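You operate a simulated robot arm through the tools that you are given. There is no shell and no other tool. Be economical: measure what you need, move in short steps, check, and stop when the job is done.

Carry out the task below with a simulated two-armed robot. There is one attempt and no reset: what you move stays moved.

TASK
Pick up the orange tag marked "drained" from the top of the long steel shelf with one hand, pass it to the other hand and put it on the work shelf of the engine parts shelving.

It is judged by the outcome, as a careful person would: the job done as asked, and still so three seconds after it is handed in. It fails if anything else is knocked over, pushed out of place, dropped, spilled or broken.

THE ROBOT
Two 7-joint arms with two-finger parallel grippers on one trunk, on a base that drives. Base frame: it is fixed to the floor where the robot stands at the start and does not move with it; the origin is under the middle of the robot, x ahead of it, y to its left, z up. Units: m, degrees, N and s.
The left shoulder is at the start at [0.062, 0.198, 0.929], the right one opposite. With the tool pointing down near the work surface each hand reaches from about 0.28 to 0.7 m from the robot's upright axis, wherever it stands, measured 20 degrees to its own side. Places, roughly: work shelf of the engine parts shelving (111x25 cm [-3.3, 0.52, 0.9]. Payload 1.57 kg a hand.
Tool frame (each hand has its own): the origin (TCP) lies between the finger pads and is the grasp point; the fingertips stand 0.03 m ahead of it; z points along the fingers, y is the line along which they close. The gripper opens to 0.11 m. The fingers are 0.024 m wide and 0.012 m thick; the gripper's body (0.048 by 0.112 m) begins 0.078 m behind the TCP.
Orientation is that of the tool frame in the base frame, as a unit quaternion [x, y, z, w]. With the fingers straight down and closing along the base's y, the tool's x points along the base's -x, its y along +y and its z along -z.

THE INTERFACE
- The arms move only by the tool servo_tool. It takes "left_targets", "right_targets" or both (then of equal length, played together; a hand with none holds still); each is a list of rows, each an object of numbers (a shift or turn left out is 0, a gripper value left out holds the last): "x", "y", "z": the shift along the tool's x, y, z in cm; "ax", "ay", "az": the turn, a rotation vector about the tool's x, y, z in degrees. In form: [{"x": .., "y": .., "z": .., "ax": .., "ay": .., "az": ..}, ...]. A call has 1 to 8 rows; each row is the pose to reach, as a shift and turn from the pose commanded when the call began, along the tool's axes at that moment. "left_claw" and "right_claw" are, for a hand that has rows, the finger opening in cm, from 0 to 11, set as the call begins (left out, the last holds). Each row takes 0.2 s and may step no farther than 0.05 m and 8.6 degrees from the row before; otherwise, or with a gripper value out of range, the whole call is refused. A pose out of reach is approached as far as the arm can. The call stops where the force on the tool passes 40 N (or 10 N more than at its start, if that is more) or the arm is blocked; 0.2 s more then pass. The fingers move at their own pace (about 0.072 m/s each) and stop on an object; they squeeze with about 27 N. The grip force told is the motor's: it shows also when the fingers shut on nothing. Time passes only in rows, and 0.2 s behind the last, so rows that repeat a pose let the fingers close. It gives the time, the measured TCP pose, the force on the tool (base axes), the opening and the grip force at its end, in the units of the frame above (readings bear some noise), with the torque about the TCP (base axes, N m) and any sound that the robot's microphone picked up, and new pictures: "pictures" is both (left out), scene, wrist or none (wrist: the cameras of the hands that moved).
- Cameras (640 x 400 px; columns grow to the right, rows downward): "scene" is now at [0.0965, 0.0339, 1.5023]; the picture's right is [0.44, -0.90, 0.00], its down [-0.77, -0.37, -0.53] and it looks along [0.47, 0.23, -0.85] (base axes); focal length 271 px, centre (320, 200). "left" rides on the left gripper at [0.07, -0.016, -0.141] in its tool frame; the picture's right is [0.23, 0.97, 0.00], its down [-0.85, 0.20, -0.48] and it looks along [-0.47, 0.11, 0.88] (tool axes); focal length 222 px, centre (320, 200). "right" rides on the right gripper at [0.07, 0.016, -0.141] in its tool frame; the picture's right is [-0.23, 0.97, 0.00], its down [-0.85, -0.20, -0.48] and it looks along [-0.47, -0.11, 0.88] (tool axes); focal length 222 px, centre (320, 200).
- lift_body(by): slides the trunk up (or, below 0, down) by that many m; the arms and the scene camera ride with it, the base frame stays. It gives what a move gives, with no picture.
- roll_base(legs): drives the robot by 1 to 6 legs, each [ahead, left, turn to the left] in m, m and degrees, along the robot's own axes; the way and the turn of a leg run together, so that a leg with both is an arc; at most 1.5 m and 180 degrees a leg. The arms and the cameras ride along, it lands a little off, and it stops where it bumps. It gives what a move gives, and a new picture of the scene camera.
- turn_head(pan, tilt): turns the head with the scene camera to pan (to the left, within 86 degrees either way) and tilt (down, from -29 to 69), counted from straight ahead of the robot. It gives what a move gives, and a new picture of the scene camera.
- measure_at(camera, pixels): there is no depth. For up to 12 entries [column, row, z] of the newest picture of that camera ("zoom" is the newest enlarged one), the place [x, y] in the base frame at which the ray of that pixel passes the height z, good to about 0.003 m. It takes no simulated time.
- inspect(camera, box): a new picture of the part [left, top, right, bottom] of that camera's present view, enlarged. It takes no simulated time.
- close_job(): hands the job in; it is judged then, once.

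Go step by step. Measure first, check grasps and placings, and put right what went wrong. The budget is 80 turns and 260 pictures, counting those below and the enlarged ones. Unless the task says otherwise, let go and move clear before handing in, and close with one line.

The tools are called as a command line: name --argument value ..., lists and objects as JSON in quotes. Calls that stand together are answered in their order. servo_tool: Moves the arms, as the interface text tells. Its arguments: {"type":"object","properties":{"left_targets":{"type":"array","items":{"type":"object","properties":{"x":{"type":"number"},"y":{"type":"number"},"z":{"type":"number"},"ax":{"type":"number"},"ay":{"type":"number"},"az":{"type":"number"}}}},"left_claw":{"type":"number"},"right_targets":{"type":"array","items":{"type":"object","properties":{"x":{"type":"number"},"y":{"type":"number"},"z":{"type":"number"},"ax":{"type":"number"},"ay":{"type":"number"},"az":{"type":"number"}}}},"right_claw":{"type":"number"},"pictures":{"type":"string","enum":["both","scene","wrist","none"]}},"required":[]} The other tools are called the same way: lift_body (by) slides the trunk up or down; roll_base (legs) drives the base; turn_head (pan, tilt) turns the head that bears the scene camera; measure_at (camera, pixels) gives the place at which the rays of pixels pass given heights; inspect (camera, box) takes an enlarged picture of a part of a camera's view; close_job () hands the job in.

At the start:

```text
clock: 0.0
left_tcp_pos: [0.3592, 0.3536, 0.8745]
left_orientation: [0.0, 1.0, -0.001, -0.001]
left_contact_force: [-1.0, -0.9, -0.2]
left_moment: [0.01, 0.0, -0.01]
left_grip_width: 0.1101
left_finger_force: 0.0
right_tcp_pos: [0.3798, 0.0183, 0.9069]
right_orientation: [0.0, 1.0, -0.001, -0.001]
right_contact_force: [0.4, 0.1, -1.4]
right_moment: [0.01, -0.03, -0.02]
right_grip_width: 0.1101
right_finger_force: 0.1
trunk travel left (down, up): [-0.525, 0.465]
robot x, y, heading: [-0.0008, -0.0021, -0.0]
head pan, tilt: [25.8, 58.2]
```

scene: 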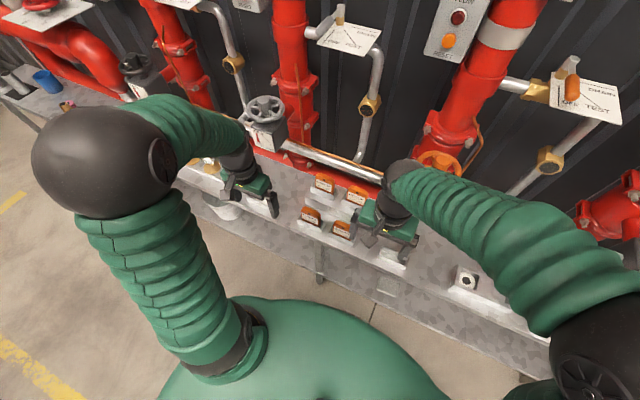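
right: 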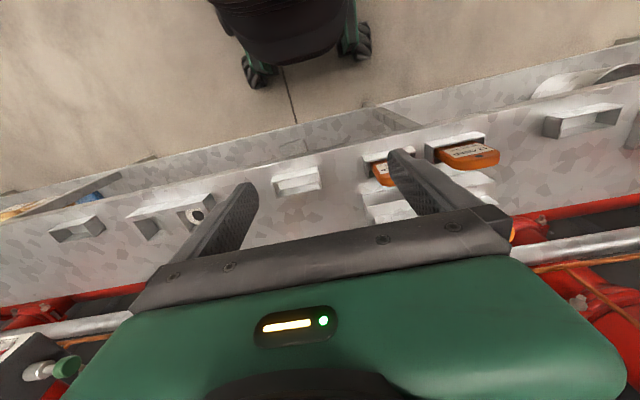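
left: 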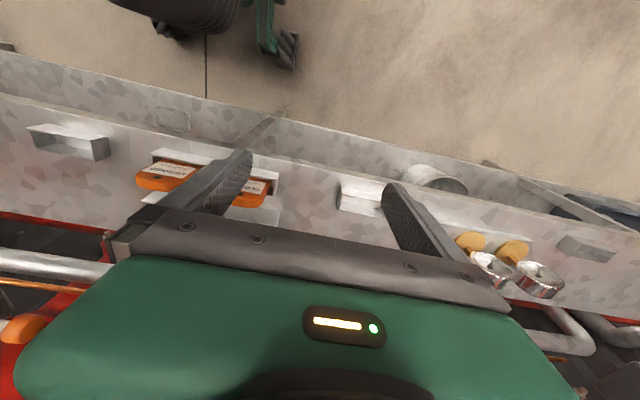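

The scene shows four orange tags around pixels (310,215), (342,230), (324,183), (356,195) on the steel shelf. I'll enlarge them to read the markings.

inspect --camera "scene" --box '[280, 160, 400, 250]'

inspect --camera "left" --box '[120, 130, 300, 240]'

inspect --camera "right" --box '[350, 120, 530, 232]'

```text
4.44 times, centred on (340, 205) of scene
```

zoom: 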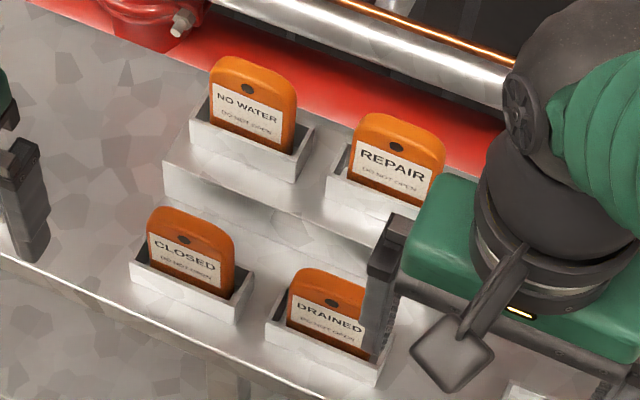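

```text
3.56 times, centred on (210, 185) of left
```

zoom: 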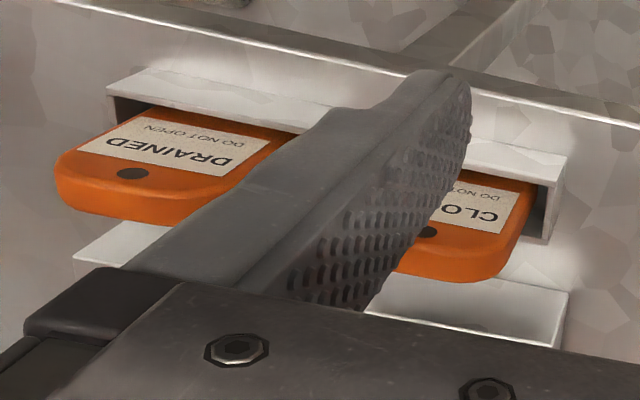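

```text
3.56 times, centred on (440, 176) of right
```

zoom: 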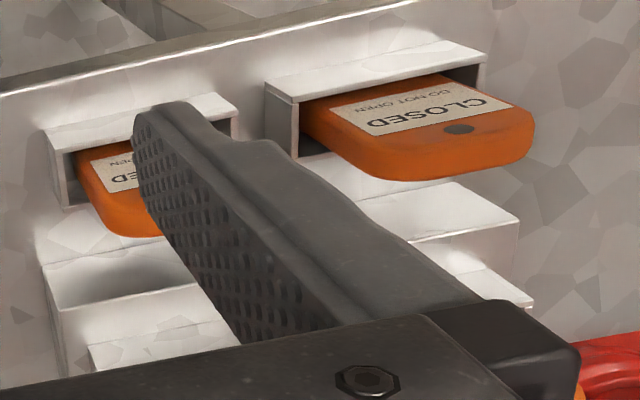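

The DRAINED tag is the front-row right one, with its hole at scene px (342.8,228.2) and left px (157.2,177.4). I'll triangulate its height from the two cameras.

measure_at --camera "scene" --pixels '[[342.8, 228.2, 0.7], [342.8, 228.2, 0.8], [342.8, 228.2, 0.9], [334.5, 221, 0.8], [349, 226, 0.8], [328, 235, 0.75], [354, 246, 0.75]]'

measure_at --camera "left" --pixels '[[157.2, 177.4, 0.7], [157.2, 177.4, 0.8], [157.2, 177.4, 0.9]]'

```text
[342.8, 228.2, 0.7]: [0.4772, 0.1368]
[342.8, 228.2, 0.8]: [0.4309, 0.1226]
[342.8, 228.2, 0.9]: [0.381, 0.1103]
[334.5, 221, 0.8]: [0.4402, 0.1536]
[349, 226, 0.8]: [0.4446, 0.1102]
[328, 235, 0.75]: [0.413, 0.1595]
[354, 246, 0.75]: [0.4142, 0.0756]
```

```text
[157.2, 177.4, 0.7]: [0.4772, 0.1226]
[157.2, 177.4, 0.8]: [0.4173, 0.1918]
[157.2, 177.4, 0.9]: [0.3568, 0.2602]
```

The drained tag's hole is near (0.468, 0.134, 0.717). The right hand blocks my view, so I'll move it to the right and up and look again.

servo_tool --right_targets '[{"y": -4, "z": -2}, {"y": -8, "z": -4}, {"y": -12, "z": -6}, {"y": -16, "z": -8}, {"y": -20, "z": -8}]' --pictures "both"

inspect --camera "scene" --box '[280, 160, 400, 250]'

```text
clock: 1.2
left_tcp_pos: [0.3598, 0.3527, 0.8755]
left_orientation: [0.0, 1.0, 0.0, 0.0]
left_contact_force: [0.5, -0.3, 0.2]
left_moment: [0.03, 0.02, 0.01]
left_grip_width: 0.1099
left_finger_force: 0.1
right_tcp_pos: [0.3818, -0.1868, 0.9881]
right_orientation: [-0.001, 1.0, 0.001, 0.0]
right_contact_force: [0.7, 0.0, -0.1]
right_moment: [0.03, -0.01, 0.01]
right_grip_width: 0.1097
right_finger_force: 0.1
trunk travel left (down, up): [-0.525, 0.465]
robot x, y, heading: [0.002, -0.0009, -0.2]
head pan, tilt: [25.8, 58.2]
```

scene: 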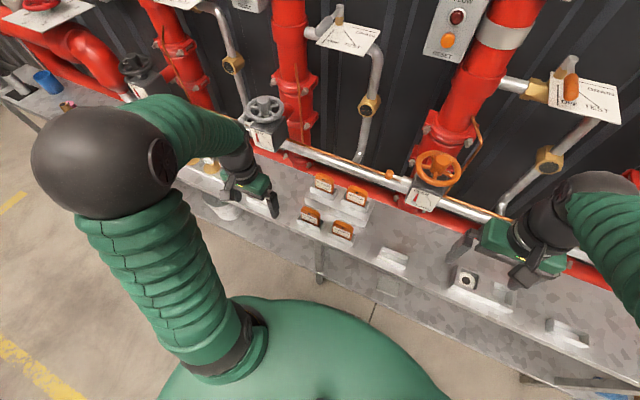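
right: 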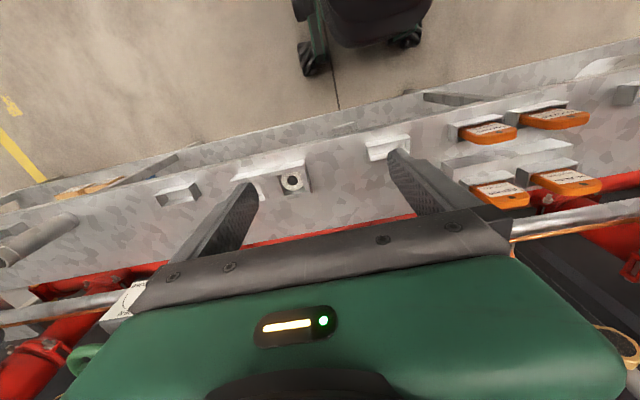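

```text
4.44 times, centred on (340, 205) of scene
```

zoom: 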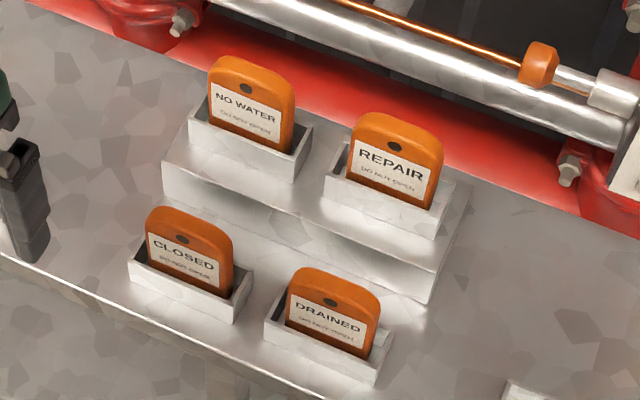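

The drained tag is clear now (zoom hole ~(330,302)). I'll measure it and cross-check with the right camera.

measure_at --camera "zoom" --pixels '[[330, 302, 0.71], [330, 302, 0.72], [330, 302, 0.73], [297, 280, 0.72], [380, 303, 0.72], [287, 318, 0.69], [369, 355, 0.69], [265, 325, 0.68], [378, 368, 0.68], [282, 298, 0.68], [392, 335, 0.68]]'

inspect --camera "right" --box '[430, 90, 610, 202]'

```text
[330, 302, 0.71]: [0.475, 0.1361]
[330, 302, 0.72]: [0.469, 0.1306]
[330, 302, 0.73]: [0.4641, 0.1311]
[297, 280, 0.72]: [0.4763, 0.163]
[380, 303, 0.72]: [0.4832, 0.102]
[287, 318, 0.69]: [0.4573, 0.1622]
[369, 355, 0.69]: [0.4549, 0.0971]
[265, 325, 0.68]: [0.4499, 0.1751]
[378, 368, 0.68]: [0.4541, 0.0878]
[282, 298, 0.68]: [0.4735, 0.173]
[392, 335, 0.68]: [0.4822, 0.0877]
```

```text
3.56 times, centred on (520, 146) of right
```

zoom: 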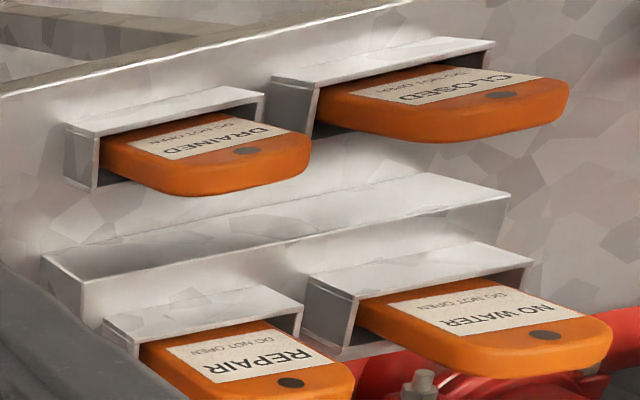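

measure_at --camera "zoom" --pixels '[[247, 150, 0.7], [247, 150, 0.71], [247, 150, 0.72], [247, 150, 0.73], [280, 178, 0.73], [305, 160, 0.73], [165, 192, 0.7], [65, 125, 0.68], [263, 88, 0.68], [98, 185, 0.68], [95, 134, 0.68]]'

```text
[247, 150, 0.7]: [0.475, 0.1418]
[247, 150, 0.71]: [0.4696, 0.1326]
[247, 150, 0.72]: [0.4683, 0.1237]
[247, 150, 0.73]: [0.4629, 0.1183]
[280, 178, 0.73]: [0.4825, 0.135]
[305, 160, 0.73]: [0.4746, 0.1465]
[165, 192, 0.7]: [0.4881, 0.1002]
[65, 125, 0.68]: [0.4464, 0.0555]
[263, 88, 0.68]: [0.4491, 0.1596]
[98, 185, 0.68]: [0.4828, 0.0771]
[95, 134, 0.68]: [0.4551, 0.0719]
```

The tag is about 6 cm wide (y 0.10–0.163), its face is at x≈0.472, the hole is at z≈0.71 and the holder rim at z≈0.66. I'll check how far the back row is, while turning the left hand 90° so it closes along x.

measure_at --camera "scene" --pixels '[[356.5, 193.1, 0.74], [356.5, 193.1, 0.76], [356.5, 193.1, 0.78], [360, 186, 0.78], [364, 228, 0.66], [364, 221, 0.68], [357, 213, 0.7]]'

servo_tool --left_targets '[{"az": 8.5, "z": -2}, {"az": 17, "z": -2}, {"az": 25.5, "z": -2}, {"az": 34, "z": -2}, {"az": 42.5, "z": -2}, {"az": 51, "z": -2}, {"az": 59.5, "z": -2}, {"az": 68, "z": -2}]' --left_claw 5 --pictures "scene"

```text
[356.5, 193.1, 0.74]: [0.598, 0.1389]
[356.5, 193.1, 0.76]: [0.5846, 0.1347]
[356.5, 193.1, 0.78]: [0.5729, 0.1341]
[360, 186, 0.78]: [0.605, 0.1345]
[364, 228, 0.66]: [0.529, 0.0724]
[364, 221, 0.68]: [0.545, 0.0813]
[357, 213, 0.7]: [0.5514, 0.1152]
```

```text
clock: 3.0
left_tcp_pos: [0.3602, 0.3546, 0.896]
left_orientation: [0.56, 0.829, -0.001, 0.001]
left_contact_force: [-0.2, 0.1, 0.2]
left_moment: [0.01, 0.01, -0.01]
left_grip_width: 0.05
left_finger_force: 0.0
right_tcp_pos: [0.3823, -0.1852, 0.9881]
right_orientation: [0.0, 1.0, -0.001, 0.0]
right_contact_force: [0.0, -0.2, -0.2]
right_moment: [0.01, 0.01, 0.07]
right_grip_width: 0.1101
right_finger_force: 0.1
trunk travel left (down, up): [-0.525, 0.465]
robot x, y, heading: [0.0005, 0.0026, -0.0]
head pan, tilt: [25.8, 58.2]
```

scene: 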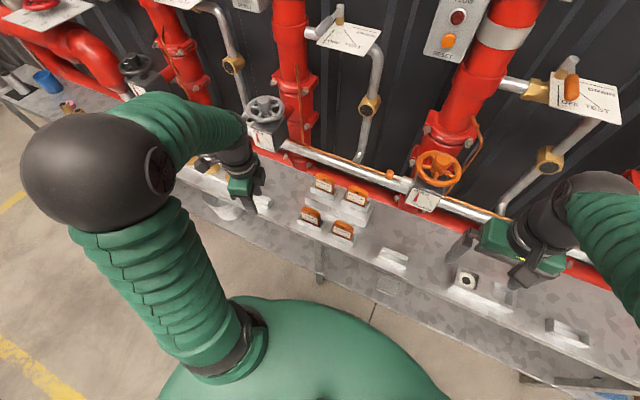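

The back row is at x≥0.575, so it's clear of the gripper. I'll finish the turn and hover the left hand above the drained tag.

servo_tool --left_targets '[{"x": -4.2, "y": 0.4, "az": 4}, {"x": -8.4, "y": 0.9, "az": 8}, {"x": -12.6, "y": 1.3, "az": 12}, {"x": -16.8, "y": 1.8, "az": 16}, {"x": -21, "y": 2.2, "az": 20}, {"x": -24.8, "y": 2.6, "z": 2, "az": 22}, {"x": -24.8, "y": 2.6, "z": 4, "az": 22}]'

inspect --camera "left" --box '[200, 80, 440, 230]'

inspect --camera "scene" --box '[280, 160, 400, 250]'

```text
clock: 4.6
left_tcp_pos: [0.4756, 0.1299, 0.8576]
left_orientation: [0.707, 0.707, 0.0, 0.0]
left_contact_force: [-0.3, -0.1, 0.0]
left_moment: [0.0, -0.02, 0.0]
left_grip_width: 0.0502
left_finger_force: 0.1
right_tcp_pos: [0.382, -0.1865, 0.9884]
right_orientation: [0.0, 1.0, 0.0, 0.001]
right_contact_force: [-0.6, -0.6, -0.5]
right_moment: [0.02, 0.0, 0.04]
right_grip_width: 0.1102
right_finger_force: 0.0
trunk travel left (down, up): [-0.525, 0.465]
robot x, y, heading: [0.0004, 0.0001, 0.2]
head pan, tilt: [25.8, 58.2]
```

scene: 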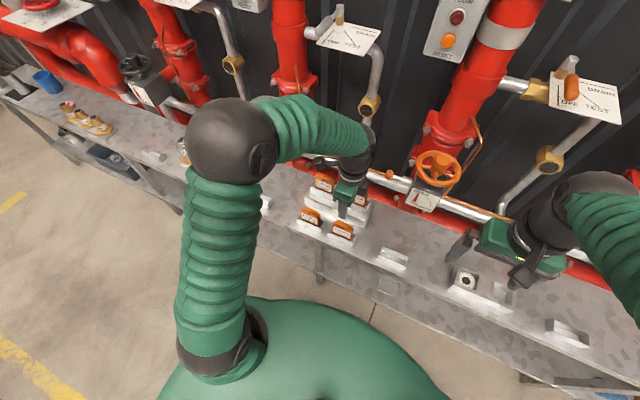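
left: 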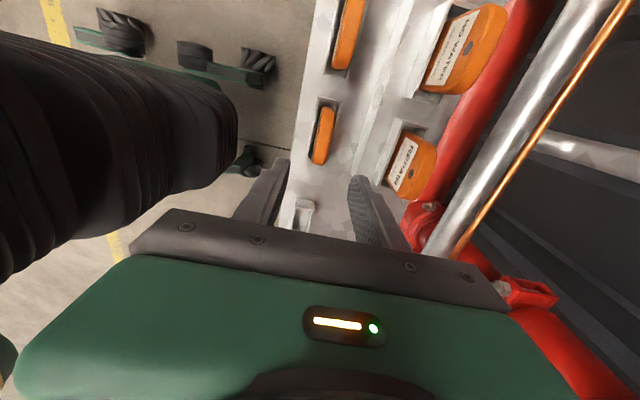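

```text
2.67 times, centred on (320, 155) of left
```

zoom: 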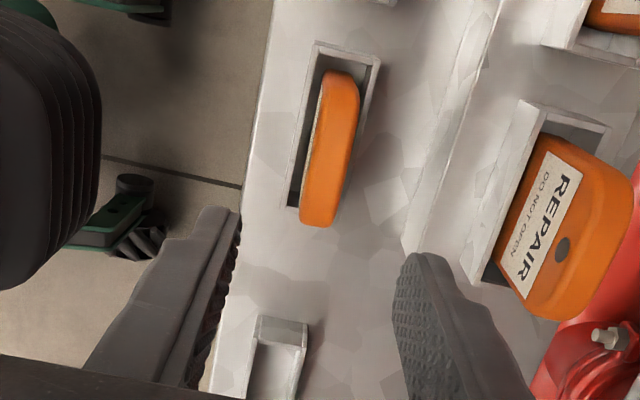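

```text
4.44 times, centred on (340, 205) of scene
```

zoom: 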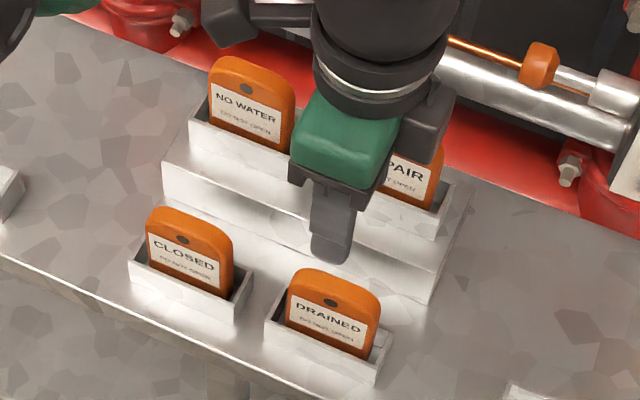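

The tag appears in the left wrist view between px (329,108) and (320,163). I'll measure its top in that view to centre the grasp.

measure_at --camera "left" --pixels '[[328, 108, 0.73], [320, 163, 0.73], [320, 137, 0.73], [334, 137, 0.73], [313, 150, 0.73], [327, 150, 0.73], [316, 160, 0.72], [310, 150, 0.66], [340, 105, 0.66], [316, 98, 0.66]]'

```text
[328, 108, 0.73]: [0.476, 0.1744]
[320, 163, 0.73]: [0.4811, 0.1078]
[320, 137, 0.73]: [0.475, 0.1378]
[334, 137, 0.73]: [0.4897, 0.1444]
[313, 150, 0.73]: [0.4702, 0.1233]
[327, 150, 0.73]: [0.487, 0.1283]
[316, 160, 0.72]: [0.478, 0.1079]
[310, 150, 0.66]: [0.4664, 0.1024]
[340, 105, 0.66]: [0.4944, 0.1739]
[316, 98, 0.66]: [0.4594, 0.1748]
```

Tag centre is about (0.480, 0.137), so I'll lower the left hand straight down over it.

servo_tool --left_targets '[{"x": 0.9, "y": 0.45, "z": 3}, {"x": 0.9, "y": 0.45, "z": 7}, {"x": 0.9, "y": 0.45, "z": 10.5}, {"x": 0.9, "y": 0.45, "z": 13}, {"x": 0.9, "y": 0.45, "z": 14.5}, {"x": 0.9, "y": 0.45, "z": 14.5}]'

inspect --camera "scene" --box '[280, 160, 400, 250]'

```text
clock: 6.0
left_tcp_pos: [0.4809, 0.1446, 0.7127]
left_orientation: [0.707, 0.707, -0.001, 0.0]
left_contact_force: [-0.6, 0.1, -0.3]
left_moment: [0.01, 0.03, 0.0]
left_grip_width: 0.0504
left_finger_force: 0.0
right_tcp_pos: [0.3817, -0.1858, 0.989]
right_orientation: [0.0, 1.0, 0.0, 0.0]
right_contact_force: [-0.1, -1.2, -0.6]
right_moment: [0.02, -0.01, 0.0]
right_grip_width: 0.11
right_finger_force: 0.1
trunk travel left (down, up): [-0.525, 0.465]
robot x, y, heading: [0.0013, 0.0065, -0.1]
head pan, tilt: [25.8, 58.2]
```

scene: 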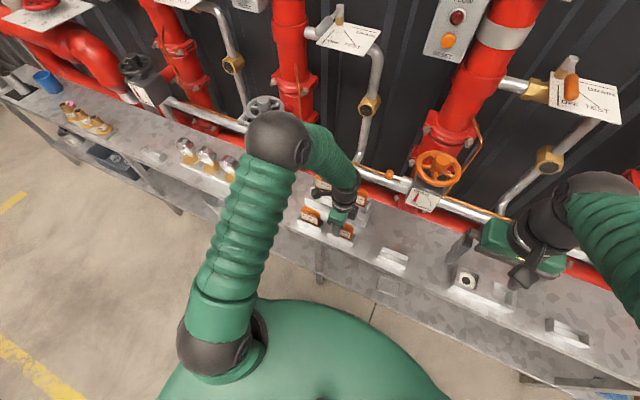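
left: 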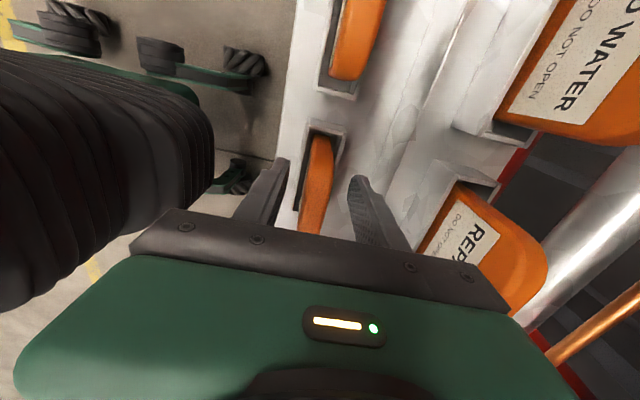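

```text
4.44 times, centred on (340, 205) of scene
```

zoom: 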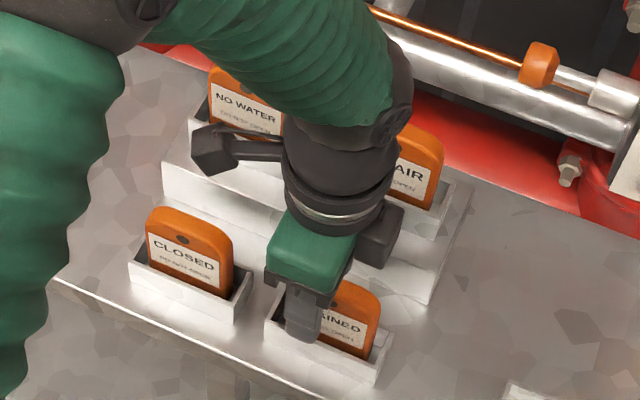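

The tag sits between the fingers, gripped on its left half, which leaves the right half free for the handover. I'll close.

servo_tool --left_targets '[{}, {}, {}, {}]' --left_claw 0 --pictures "wrist"

```text
clock: 7.0
left_tcp_pos: [0.4818, 0.1448, 0.7139]
left_orientation: [0.707, 0.707, 0.0, 0.0]
left_contact_force: [-0.5, 0.5, -0.2]
left_moment: [0.0, 0.0, 0.01]
left_grip_width: 0.0179
left_finger_force: 27.5
right_tcp_pos: [0.3826, -0.1863, 0.9878]
right_orientation: [0.0, 1.0, 0.0, 0.0]
right_contact_force: [-1.0, 0.0, 0.7]
right_moment: [0.01, 0.0, -0.01]
right_grip_width: 0.11
right_finger_force: 0.0
trunk travel left (down, up): [-0.525, 0.465]
robot x, y, heading: [-0.002, 0.0013, -0.2]
head pan, tilt: [25.8, 58.2]
```

left: 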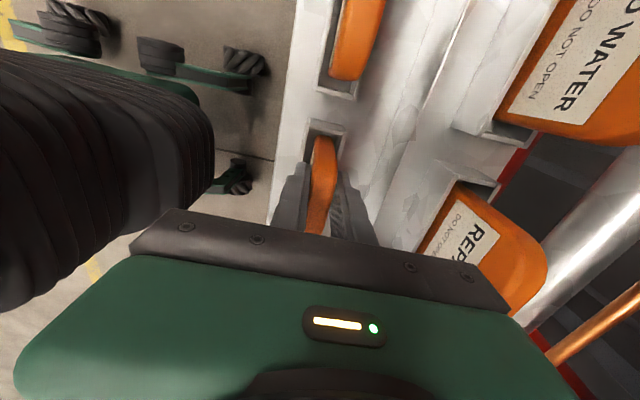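

It's gripped, with an opening of 1.8 cm at 27 N. I'll lift straight up.

servo_tool --left_targets '[{"z": -2}, {"z": -5}, {"z": -9}, {"z": -13}, {"z": -17}, {"z": -21}, {"z": -25}, {"z": -28}]' --pictures "scene"

inspect --camera "scene" --box '[260, 120, 420, 250]'

```text
clock: 8.8
left_tcp_pos: [0.4794, 0.1428, 0.9946]
left_orientation: [0.708, 0.707, 0.0, -0.001]
left_contact_force: [-0.7, -0.8, -1.6]
left_moment: [-0.02, 0.0, 0.01]
left_grip_width: 0.0177
left_finger_force: 26.7
right_tcp_pos: [0.3817, -0.1864, 0.989]
right_orientation: [0.0, 1.0, 0.0, -0.001]
right_contact_force: [0.3, -0.8, 0.1]
right_moment: [-0.01, 0.01, 0.02]
right_grip_width: 0.1098
right_finger_force: 0.0
trunk travel left (down, up): [-0.525, 0.465]
robot x, y, heading: [0.0023, 0.0022, 0.3]
head pan, tilt: [25.8, 58.2]
```

scene: 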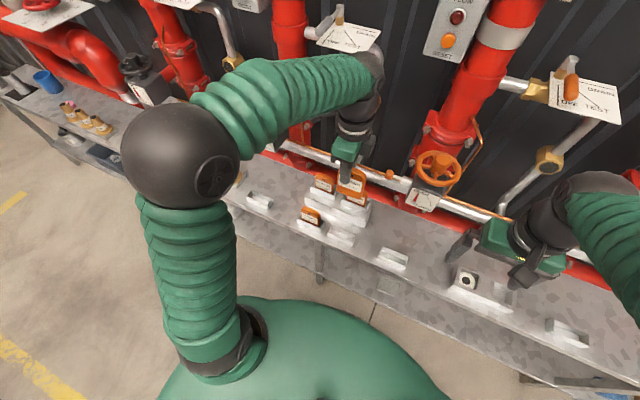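

```text
3.08 times, centred on (340, 185) of scene
```

zoom: 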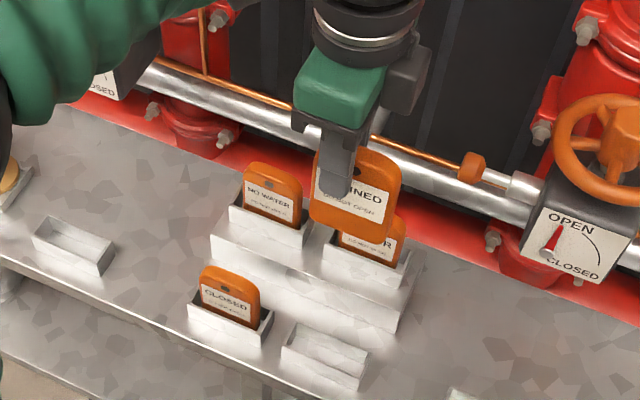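

The drained tag is out and held, and the other tags are untouched. I'll back the base away from the bench so the handover happens in free space, and see what's around.

roll_base --legs '[[-0.35, 0, 0]]'

turn_head --pan 86 --tilt 15

turn_head --pan -86 --tilt 15

```text
clock: 11.0
left_tcp_pos: [0.1386, 0.1437, 0.9935]
left_orientation: [0.708, 0.706, 0.0, 0.0]
left_contact_force: [0.6, -0.4, -1.1]
left_moment: [0.02, -0.04, 0.03]
left_grip_width: 0.018
left_finger_force: 27.1
right_tcp_pos: [0.0399, -0.1857, 0.9882]
right_orientation: [0.002, 1.0, 0.0, -0.001]
right_contact_force: [-0.1, -1.2, -0.9]
right_moment: [-0.01, 0.0, -0.02]
right_grip_width: 0.1097
right_finger_force: 0.0
trunk travel left (down, up): [-0.525, 0.465]
robot x, y, heading: [-0.3426, 0.0045, -0.2]
head pan, tilt: [25.8, 58.2]
```

scene: 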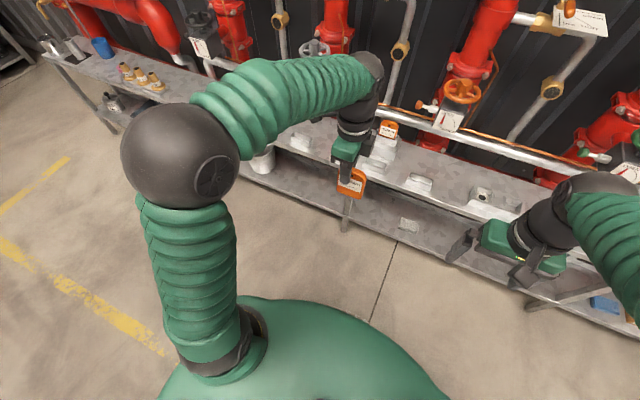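

```text
clock: 12.3
left_tcp_pos: [0.1378, 0.1426, 0.9934]
left_orientation: [0.708, 0.706, 0.002, 0.001]
left_contact_force: [-0.5, -0.6, -1.1]
left_moment: [0.02, 0.02, -0.03]
left_grip_width: 0.0176
left_finger_force: 27.0
right_tcp_pos: [0.0397, -0.1865, 0.9893]
right_orientation: [0.002, 1.0, 0.0, -0.001]
right_contact_force: [0.1, 0.9, -0.2]
right_moment: [-0.04, -0.01, -0.02]
right_grip_width: 0.1102
right_finger_force: 0.1
trunk travel left (down, up): [-0.525, 0.465]
robot x, y, heading: [-0.3382, -0.0005, -0.1]
head pan, tilt: [85.9, 15.0]
```

scene: 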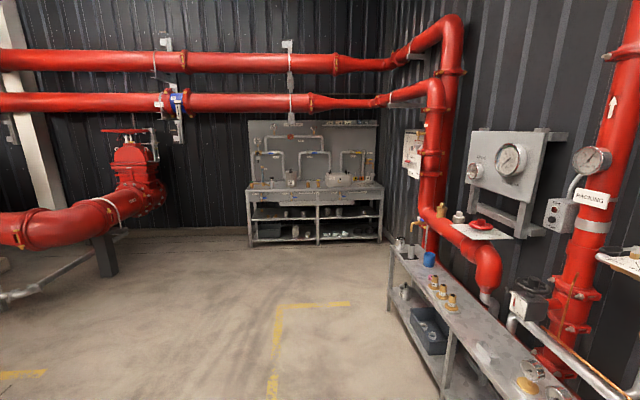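

```text
clock: 14.9
left_tcp_pos: [0.1382, 0.1427, 0.9938]
left_orientation: [0.709, 0.705, 0.0, -0.001]
left_contact_force: [0.1, -0.5, -1.7]
left_moment: [0.0, 0.02, -0.01]
left_grip_width: 0.0174
left_finger_force: 27.1
right_tcp_pos: [0.0373, -0.1868, 0.9882]
right_orientation: [0.002, 1.0, 0.0, -0.001]
right_contact_force: [-0.6, 0.4, 0.7]
right_moment: [-0.02, -0.01, 0.01]
right_grip_width: 0.1102
right_finger_force: 0.1
trunk travel left (down, up): [-0.525, 0.465]
robot x, y, heading: [-0.3381, 0.0034, -0.3]
head pan, tilt: [-85.9, 15.0]
```

scene: 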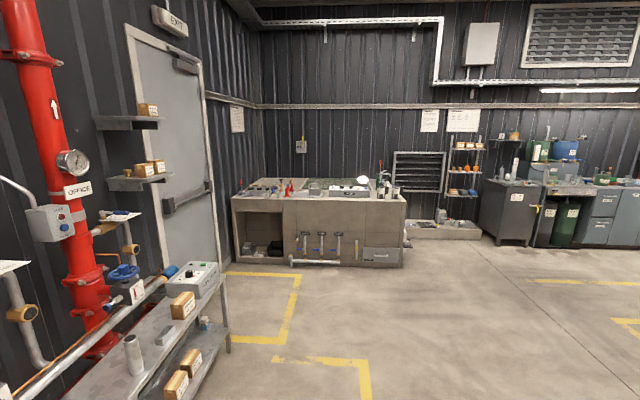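

The shelving is behind the robot. I'll do the handover here: turn the head to the hands, pitch the right hand up towards horizontal, and bring the left hand forward with a 45° yaw so the free half of the tag faces the right hand.

servo_tool --left_targets '[{"az": 5.6, "y": 1}, {"az": 11.2, "y": 2}, {"az": 16.8, "y": 3}, {"az": 22.4, "y": 4}, {"az": 28, "y": 5}, {"az": 33.6, "y": 6}, {"az": 39.2, "y": 7}, {"az": 45, "y": 8}]' --right_targets '[{"ay": -8, "z": 0}, {"ay": -16}, {"ay": -24}, {"ay": -32}, {"ay": -40}, {"ay": -48}, {"ay": -56}, {"ay": -64}]' --right_claw 5 --pictures "none"

turn_head --pan 0 --tilt 45

```text
clock: 16.7
left_tcp_pos: [0.2181, 0.1434, 0.9925]
left_orientation: [0.925, 0.38, 0.0, 0.0]
left_contact_force: [0.1, 0.2, -0.5]
left_moment: [0.03, 0.01, 0.0]
left_grip_width: 0.0178
left_finger_force: 27.1
right_tcp_pos: [0.1509, -0.1677, 1.0415]
right_orientation: [0.001, 0.848, -0.001, 0.53]
right_contact_force: [-0.3, 0.5, -0.8]
right_moment: [0.0, 0.05, 0.03]
right_grip_width: 0.0502
right_finger_force: 0.2
right hand out of reach, approached as far as the arm can: row 3, 4, 5, 6, 7, 8
trunk travel left (down, up): [-0.525, 0.465]
robot x, y, heading: [-0.3427, 0.0009, -0.2]
head pan, tilt: [-85.9, 15.0]
```

```text
clock: 18.3
left_tcp_pos: [0.2162, 0.1438, 0.9945]
left_orientation: [0.925, 0.381, 0.0, 0.0]
left_contact_force: [-0.4, 0.0, -1.0]
left_moment: [0.02, 0.0, -0.03]
left_grip_width: 0.0175
left_finger_force: 26.9
right_tcp_pos: [0.1493, -0.1675, 1.0416]
right_orientation: [0.001, 0.849, -0.001, 0.528]
right_contact_force: [-0.4, -0.3, -0.5]
right_moment: [0.01, -0.02, -0.02]
right_grip_width: 0.0502
right_finger_force: 0.1
trunk travel left (down, up): [-0.525, 0.465]
robot x, y, heading: [-0.3398, -0.0002, -0.4]
head pan, tilt: [0.0, 45.0]
```

scene: 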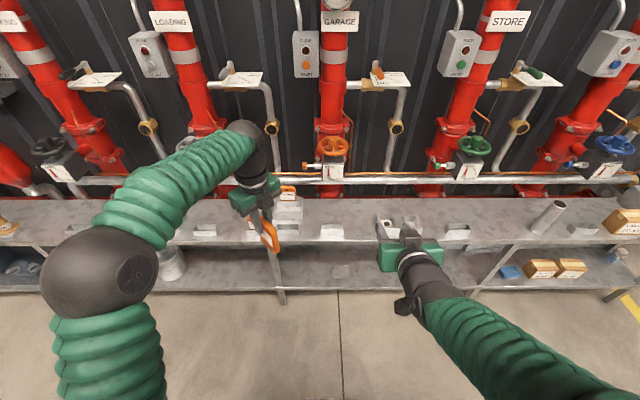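

The left is yawed 45° at (0.218,0.143,0.993). The right reached 64° of pitch, though it was pushed forward to x=0.15. Next I'll yaw the right hand 45° left, towards the tag, and see where it ends up.

servo_tool --right_targets '[{"ax": -6.7, "az": -3.3, "y": 1}, {"ax": -13.5, "az": -6.6, "y": 2}, {"ax": -20.2, "az": -9.9, "y": 3}, {"ax": -27, "az": -13.1, "y": 4}, {"ax": -33.7, "az": -16.4, "y": 5}, {"ax": -40.5, "az": -19.7, "y": 6}]' --pictures "scene"

```text
clock: 19.7
left_tcp_pos: [0.2175, 0.1413, 0.9929]
left_orientation: [0.924, 0.381, 0.0, 0.001]
left_contact_force: [-0.6, -0.1, -0.4]
left_moment: [0.07, 0.04, 0.0]
left_grip_width: 0.0179
left_finger_force: 27.0
right_tcp_pos: [0.1516, -0.1096, 1.0407]
right_orientation: [-0.324, 0.783, 0.204, 0.49]
right_contact_force: [1.4, -0.6, -0.3]
right_moment: [0.02, 0.03, -0.01]
right_grip_width: 0.0503
right_finger_force: 0.0
trunk travel left (down, up): [-0.525, 0.465]
robot x, y, heading: [-0.3399, 0.0011, -0.5]
head pan, tilt: [0.0, 45.0]
```

scene: 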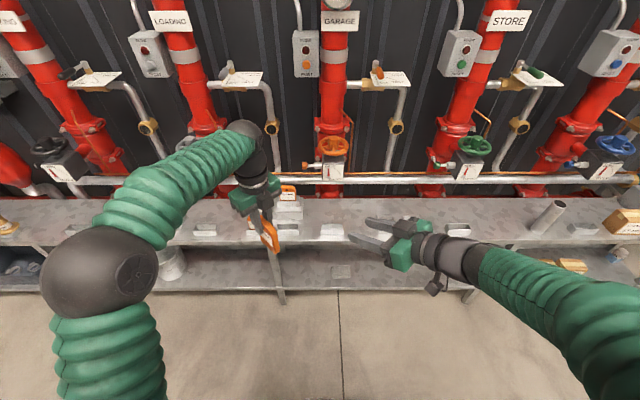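

Shifts count from the reached pose, and the right tool now points (0.64,0.64,-0.44) in the plane of the tag. I'll zoom in to measure the tag's extents in the grip before approaching.

inspect --camera "scene" --box '[210, 160, 410, 285]'

inspect --camera "right" --box '[0, 0, 640, 400]'

```text
3.20 times, centred on (310, 222) of scene
```

zoom: 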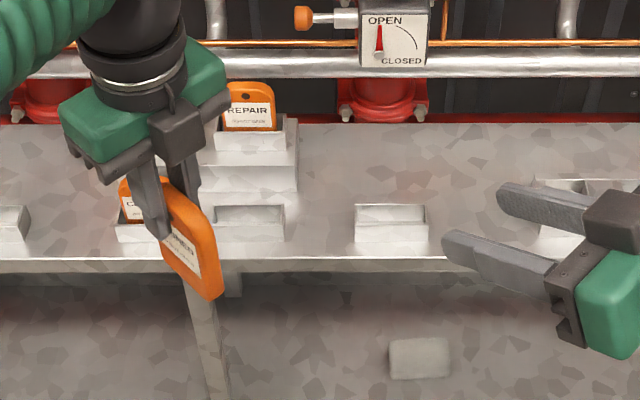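

```text
1.00 times, centred on (320, 200) of right (not enlarged: the box is as wide or as high as the picture)
```

zoom: 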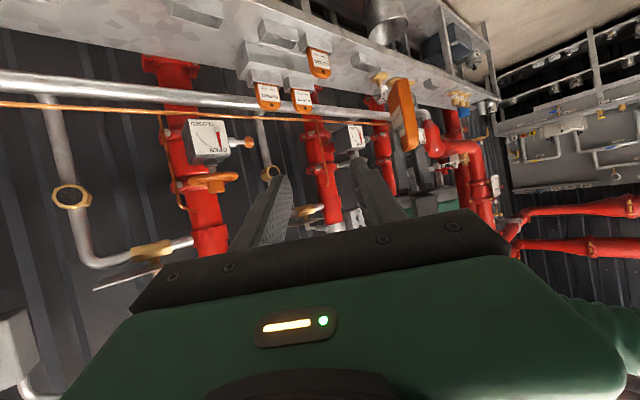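

measure_at --camera "scene" --pixels '[[277.2, 252.6, 0.9], [277.2, 252.6, 0.92], [277.2, 252.6, 0.94], [276, 228, 0.96], [276, 228, 0.98], [276, 228, 1.0], [260, 237, 0.92], [260, 237, 0.94]]'

```text
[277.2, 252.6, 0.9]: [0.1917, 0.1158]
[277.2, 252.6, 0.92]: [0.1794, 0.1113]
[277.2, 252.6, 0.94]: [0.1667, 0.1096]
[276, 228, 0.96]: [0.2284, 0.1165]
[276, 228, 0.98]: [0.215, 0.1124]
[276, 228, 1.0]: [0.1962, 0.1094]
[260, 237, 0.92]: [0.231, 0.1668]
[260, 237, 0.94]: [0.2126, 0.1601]
```

The tag bottom is at z≈0.91 and the free edge is about 4.3 cm from the left TCP. I'll move the right hand to a pre-grasp 9 cm short of the target, sideways first and then forward.

servo_tool --right_targets '[{"y": 4.4}, {"y": 8.8}, {"y": 13.1}, {"y": 13.1, "z": 4, "x": 0.1}, {"y": 13.1, "z": 8, "x": 0.1}, {"y": 13.1, "z": 12.3, "x": 0.1}]'

inspect --camera "scene" --box '[210, 160, 410, 285]'

```text
clock: 21.1
left_tcp_pos: [0.2186, 0.1444, 0.9926]
left_orientation: [0.924, 0.381, -0.001, 0.0]
left_contact_force: [-0.1, 0.8, -1.4]
left_moment: [-0.02, 0.01, -0.01]
left_grip_width: 0.0175
left_finger_force: 26.9
right_tcp_pos: [0.1365, 0.0654, 0.9866]
right_orientation: [-0.323, 0.784, 0.201, 0.49]
right_contact_force: [0.3, 0.9, 0.5]
right_moment: [0.0, 0.01, 0.01]
right_grip_width: 0.0502
right_finger_force: 0.0
right hand out of reach, approached as far as the arm can: row 3, 4
trunk travel left (down, up): [-0.525, 0.465]
robot x, y, heading: [-0.3433, -0.0005, -0.4]
head pan, tilt: [0.0, 45.0]
```

scene: 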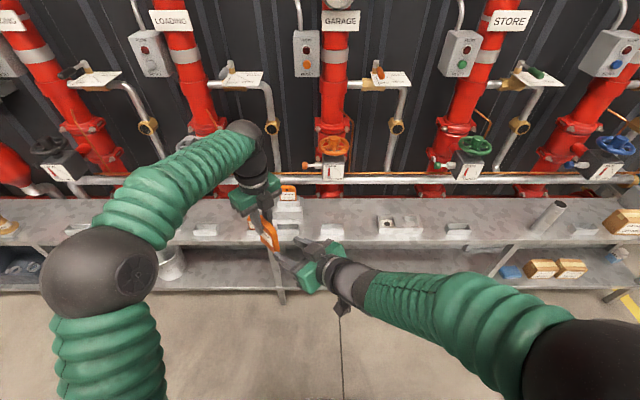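
right: 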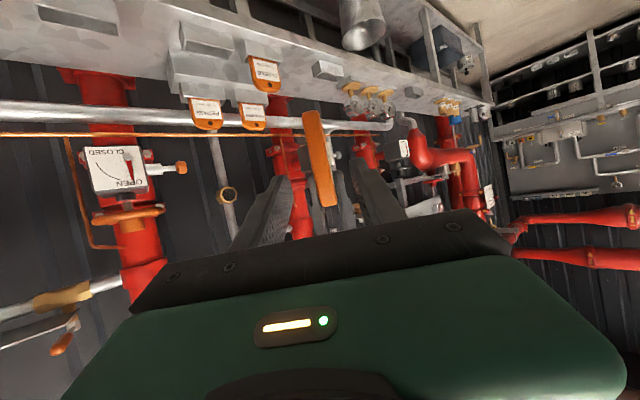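

```text
3.20 times, centred on (310, 222) of scene
```

zoom: 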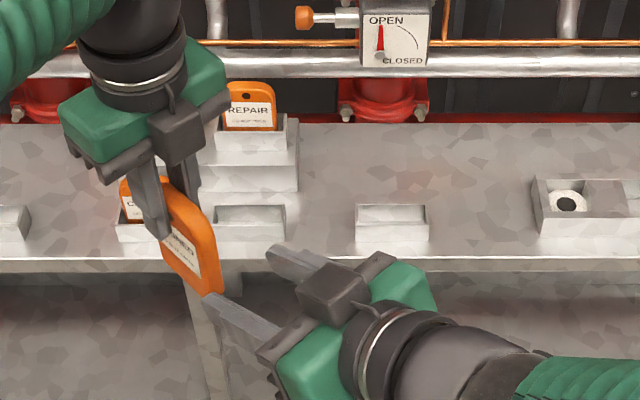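

The tag is centred between the right fingers (right view, ~(320,160)). I'll advance 9 cm along the tool.

servo_tool --right_targets '[{"z": 3}, {"z": 5}, {"z": 7}, {"z": 9}, {"z": 9}]'

inspect --camera "scene" --box '[210, 180, 350, 270]'

inspect --camera "left" --box '[200, 80, 440, 230]'

```text
clock: 22.3
left_tcp_pos: [0.2158, 0.144, 0.9949]
left_orientation: [0.924, 0.381, 0.002, 0.0]
left_contact_force: [-0.3, -0.2, 0.2]
left_moment: [0.02, 0.0, -0.01]
left_grip_width: 0.0177
left_finger_force: 26.4
right_tcp_pos: [0.1926, 0.1225, 0.9449]
right_orientation: [-0.324, 0.784, 0.203, 0.49]
right_contact_force: [-0.2, 0.2, 0.4]
right_moment: [-0.02, 0.04, -0.01]
right_grip_width: 0.05
right_finger_force: 0.0
trunk travel left (down, up): [-0.525, 0.465]
robot x, y, heading: [-0.3425, 0.0033, -0.3]
head pan, tilt: [0.0, 45.0]
```

scene: 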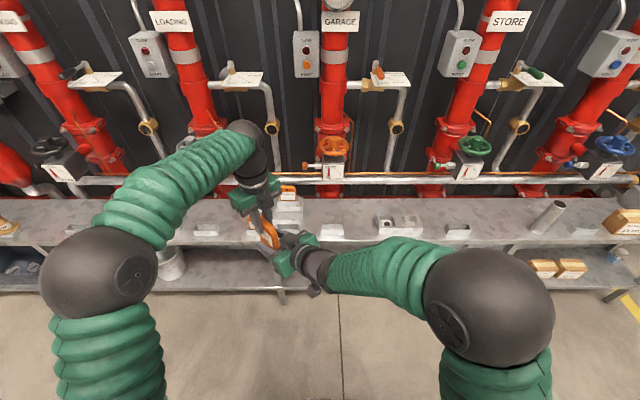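
right: 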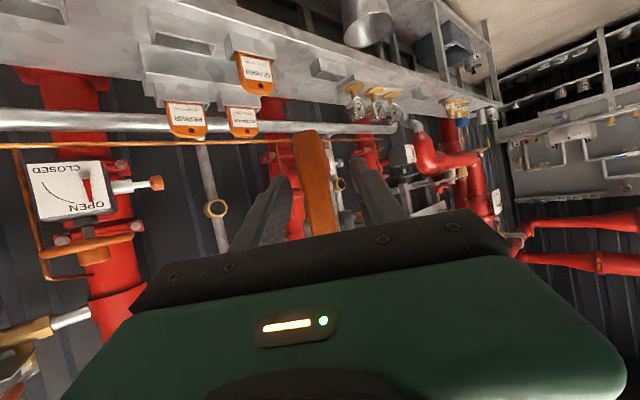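

```text
4.44 times, centred on (280, 225) of scene
```

zoom: 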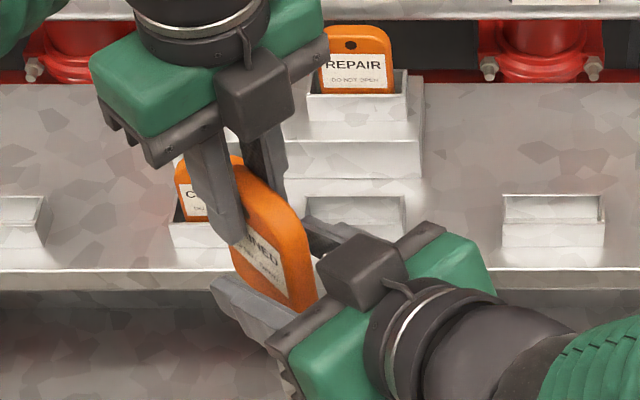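

```text
2.67 times, centred on (320, 155) of left
```

zoom: 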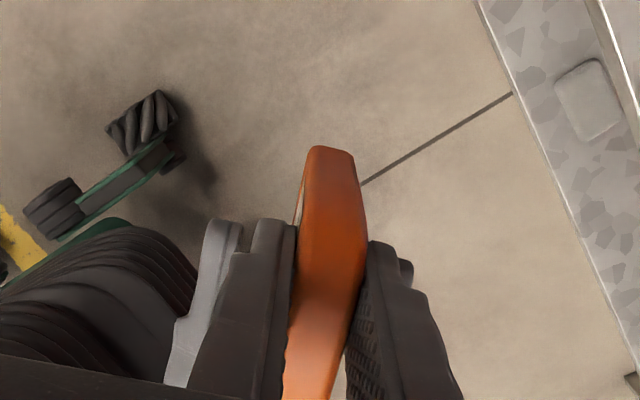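

The tag lies between the right fingers, below the left fingertips, with no contact. I'll close the right hand.

servo_tool --right_targets '[{}, {}, {}, {}]' --right_claw 0 --pictures "wrist"

inspect --camera "scene" --box '[210, 180, 350, 270]'

```text
clock: 23.3
left_tcp_pos: [0.2167, 0.143, 0.9945]
left_orientation: [0.924, 0.381, 0.0, 0.0]
left_contact_force: [-6.2, 1.5, 1.2]
left_moment: [0.06, 0.18, -0.12]
left_grip_width: 0.018
left_finger_force: 26.8
right_tcp_pos: [0.1937, 0.1205, 0.945]
right_orientation: [-0.323, 0.784, 0.202, 0.49]
right_contact_force: [7.2, -1.4, -1.2]
right_moment: [-0.01, 0.18, -0.1]
right_grip_width: 0.0176
right_finger_force: 27.3
trunk travel left (down, up): [-0.525, 0.465]
robot x, y, heading: [-0.3427, 0.002, -0.2]
head pan, tilt: [0.0, 45.0]
```

right: 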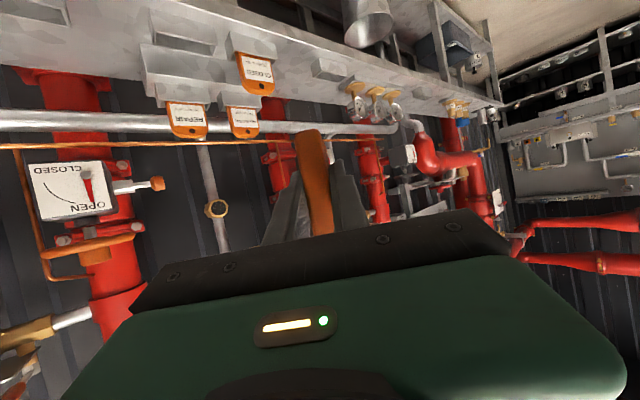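

```text
4.44 times, centred on (280, 225) of scene
```

zoom: 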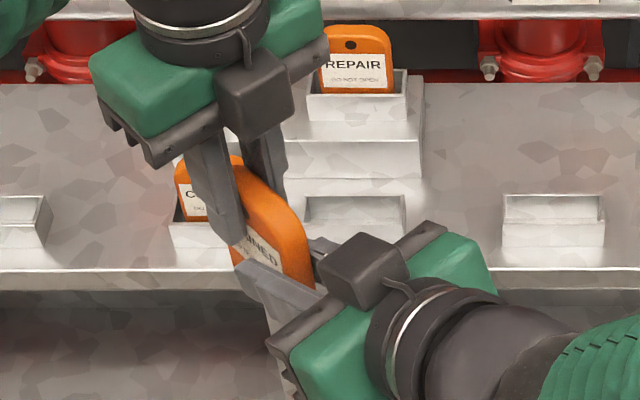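

The right hand holds it too, at 1.76 cm and 27 N. I'll open the left and then raise it straight off.

servo_tool --left_targets '[{}, {}, {}, {}]' --left_claw 5 --pictures "none"

servo_tool --left_targets '[{"z": -3}, {"z": -6}, {"z": -10}, {"z": -14}, {"z": -16, "x": 4}, {"z": -16, "x": 8}]' --pictures "scene"

inspect --camera "scene" --box '[210, 180, 350, 270]'

```text
clock: 24.3
left_tcp_pos: [0.2163, 0.1437, 0.9943]
left_orientation: [0.925, 0.381, 0.0, 0.0]
left_contact_force: [-0.5, -0.4, 0.3]
left_moment: [0.0, -0.01, 0.03]
left_grip_width: 0.0502
left_finger_force: 0.1
right_tcp_pos: [0.1929, 0.1209, 0.9447]
right_orientation: [-0.323, 0.785, 0.201, 0.49]
right_contact_force: [-0.4, -0.3, 0.2]
right_moment: [-0.03, -0.04, -0.02]
right_grip_width: 0.0174
right_finger_force: 27.6
trunk travel left (down, up): [-0.525, 0.465]
robot x, y, heading: [-0.3415, 0.0021, -0.4]
head pan, tilt: [0.0, 45.0]
```

```text
clock: 25.7
left_tcp_pos: [0.2312, 0.1612, 1.1427]
left_orientation: [0.925, 0.38, 0.0, 0.001]
left_contact_force: [0.1, -0.1, 0.0]
left_moment: [-0.01, -0.03, 0.02]
left_grip_width: 0.0499
left_finger_force: 0.0
left hand out of reach, approached as far as the arm can: row 5, 6
right_tcp_pos: [0.1921, 0.1213, 0.9454]
right_orientation: [-0.324, 0.785, 0.201, 0.489]
right_contact_force: [-0.7, 0.6, -0.6]
right_moment: [-0.05, -0.01, 0.01]
right_grip_width: 0.0173
right_finger_force: 26.8
trunk travel left (down, up): [-0.525, 0.465]
robot x, y, heading: [-0.346, -0.0021, -0.2]
head pan, tilt: [0.0, 45.0]
```

scene: 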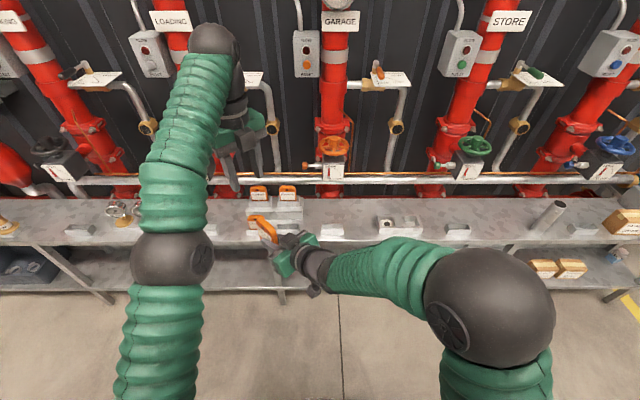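

```text
4.44 times, centred on (280, 225) of scene
```

zoom: 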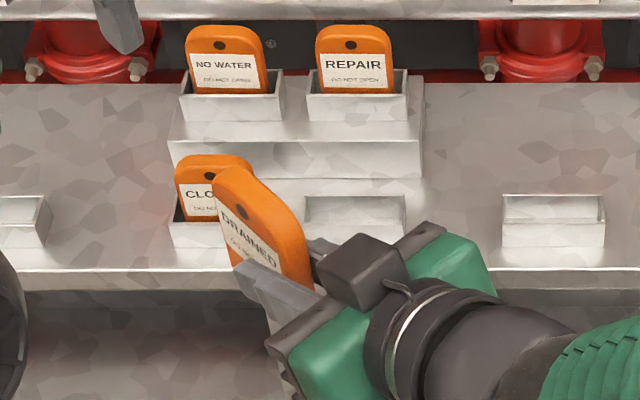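

The handover is complete: the tag is in the right hand only. I'll move both arms apart to travel poses.

servo_tool --left_targets '[{"x": 0.4, "y": -2.2, "z": 0}, {"x": 0.8, "y": -4.4, "z": 1}, {"x": 1.2, "y": -6.6, "z": 2}, {"x": 1.7, "y": -8.8, "z": 4}, {"x": 2.1, "y": -11, "z": 5}, {"x": 2.5, "y": -13.2, "z": 6}, {"x": 3, "y": -15.4, "z": 7}, {"x": 3.4, "y": -17.7, "z": 8}]' --right_targets '[{"z": -3.1, "y": -2, "ax": 5, "az": 2.4}, {"z": -6.1, "y": -4, "ax": 10, "az": 4.9}, {"z": -9.2, "y": -6, "ax": 15.2, "az": 7.4}, {"z": -12.2, "y": -8, "ax": 20.2, "az": 9.8}, {"z": -15.3, "y": -10, "ax": 25.3, "az": 12.3}, {"z": -18.4, "y": -12, "ax": 30.4, "az": 14.8}, {"z": -21.4, "y": -14, "ax": 35.4, "az": 17.2}, {"z": -24.5, "y": -16.2, "ax": 40.5, "az": 19.7}]' --pictures "scene"

```text
clock: 27.5
left_tcp_pos: [0.1306, 0.3055, 1.0613]
left_orientation: [0.925, 0.381, 0.0, 0.0]
left_contact_force: [0.2, -0.3, -0.7]
left_moment: [0.02, -0.01, 0.02]
left_grip_width: 0.0504
left_finger_force: 0.1
right_tcp_pos: [0.1492, -0.1488, 1.0556]
right_orientation: [0.002, 0.848, -0.002, 0.53]
right_contact_force: [-0.4, -0.2, -0.7]
right_moment: [0.02, 0.01, -0.04]
right_grip_width: 0.0178
right_finger_force: 26.9
trunk travel left (down, up): [-0.525, 0.465]
robot x, y, heading: [-0.3455, 0.0039, -0.3]
head pan, tilt: [0.0, 45.0]
```

scene: 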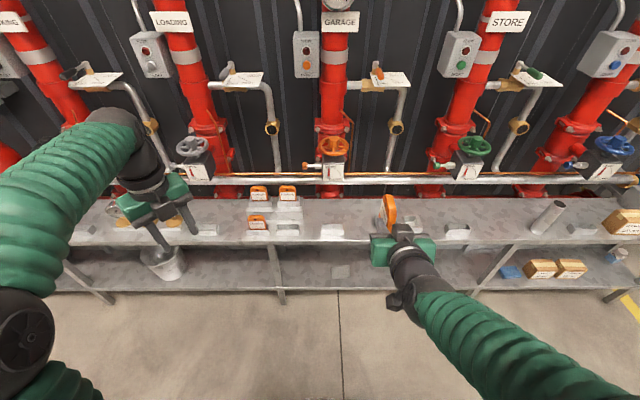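

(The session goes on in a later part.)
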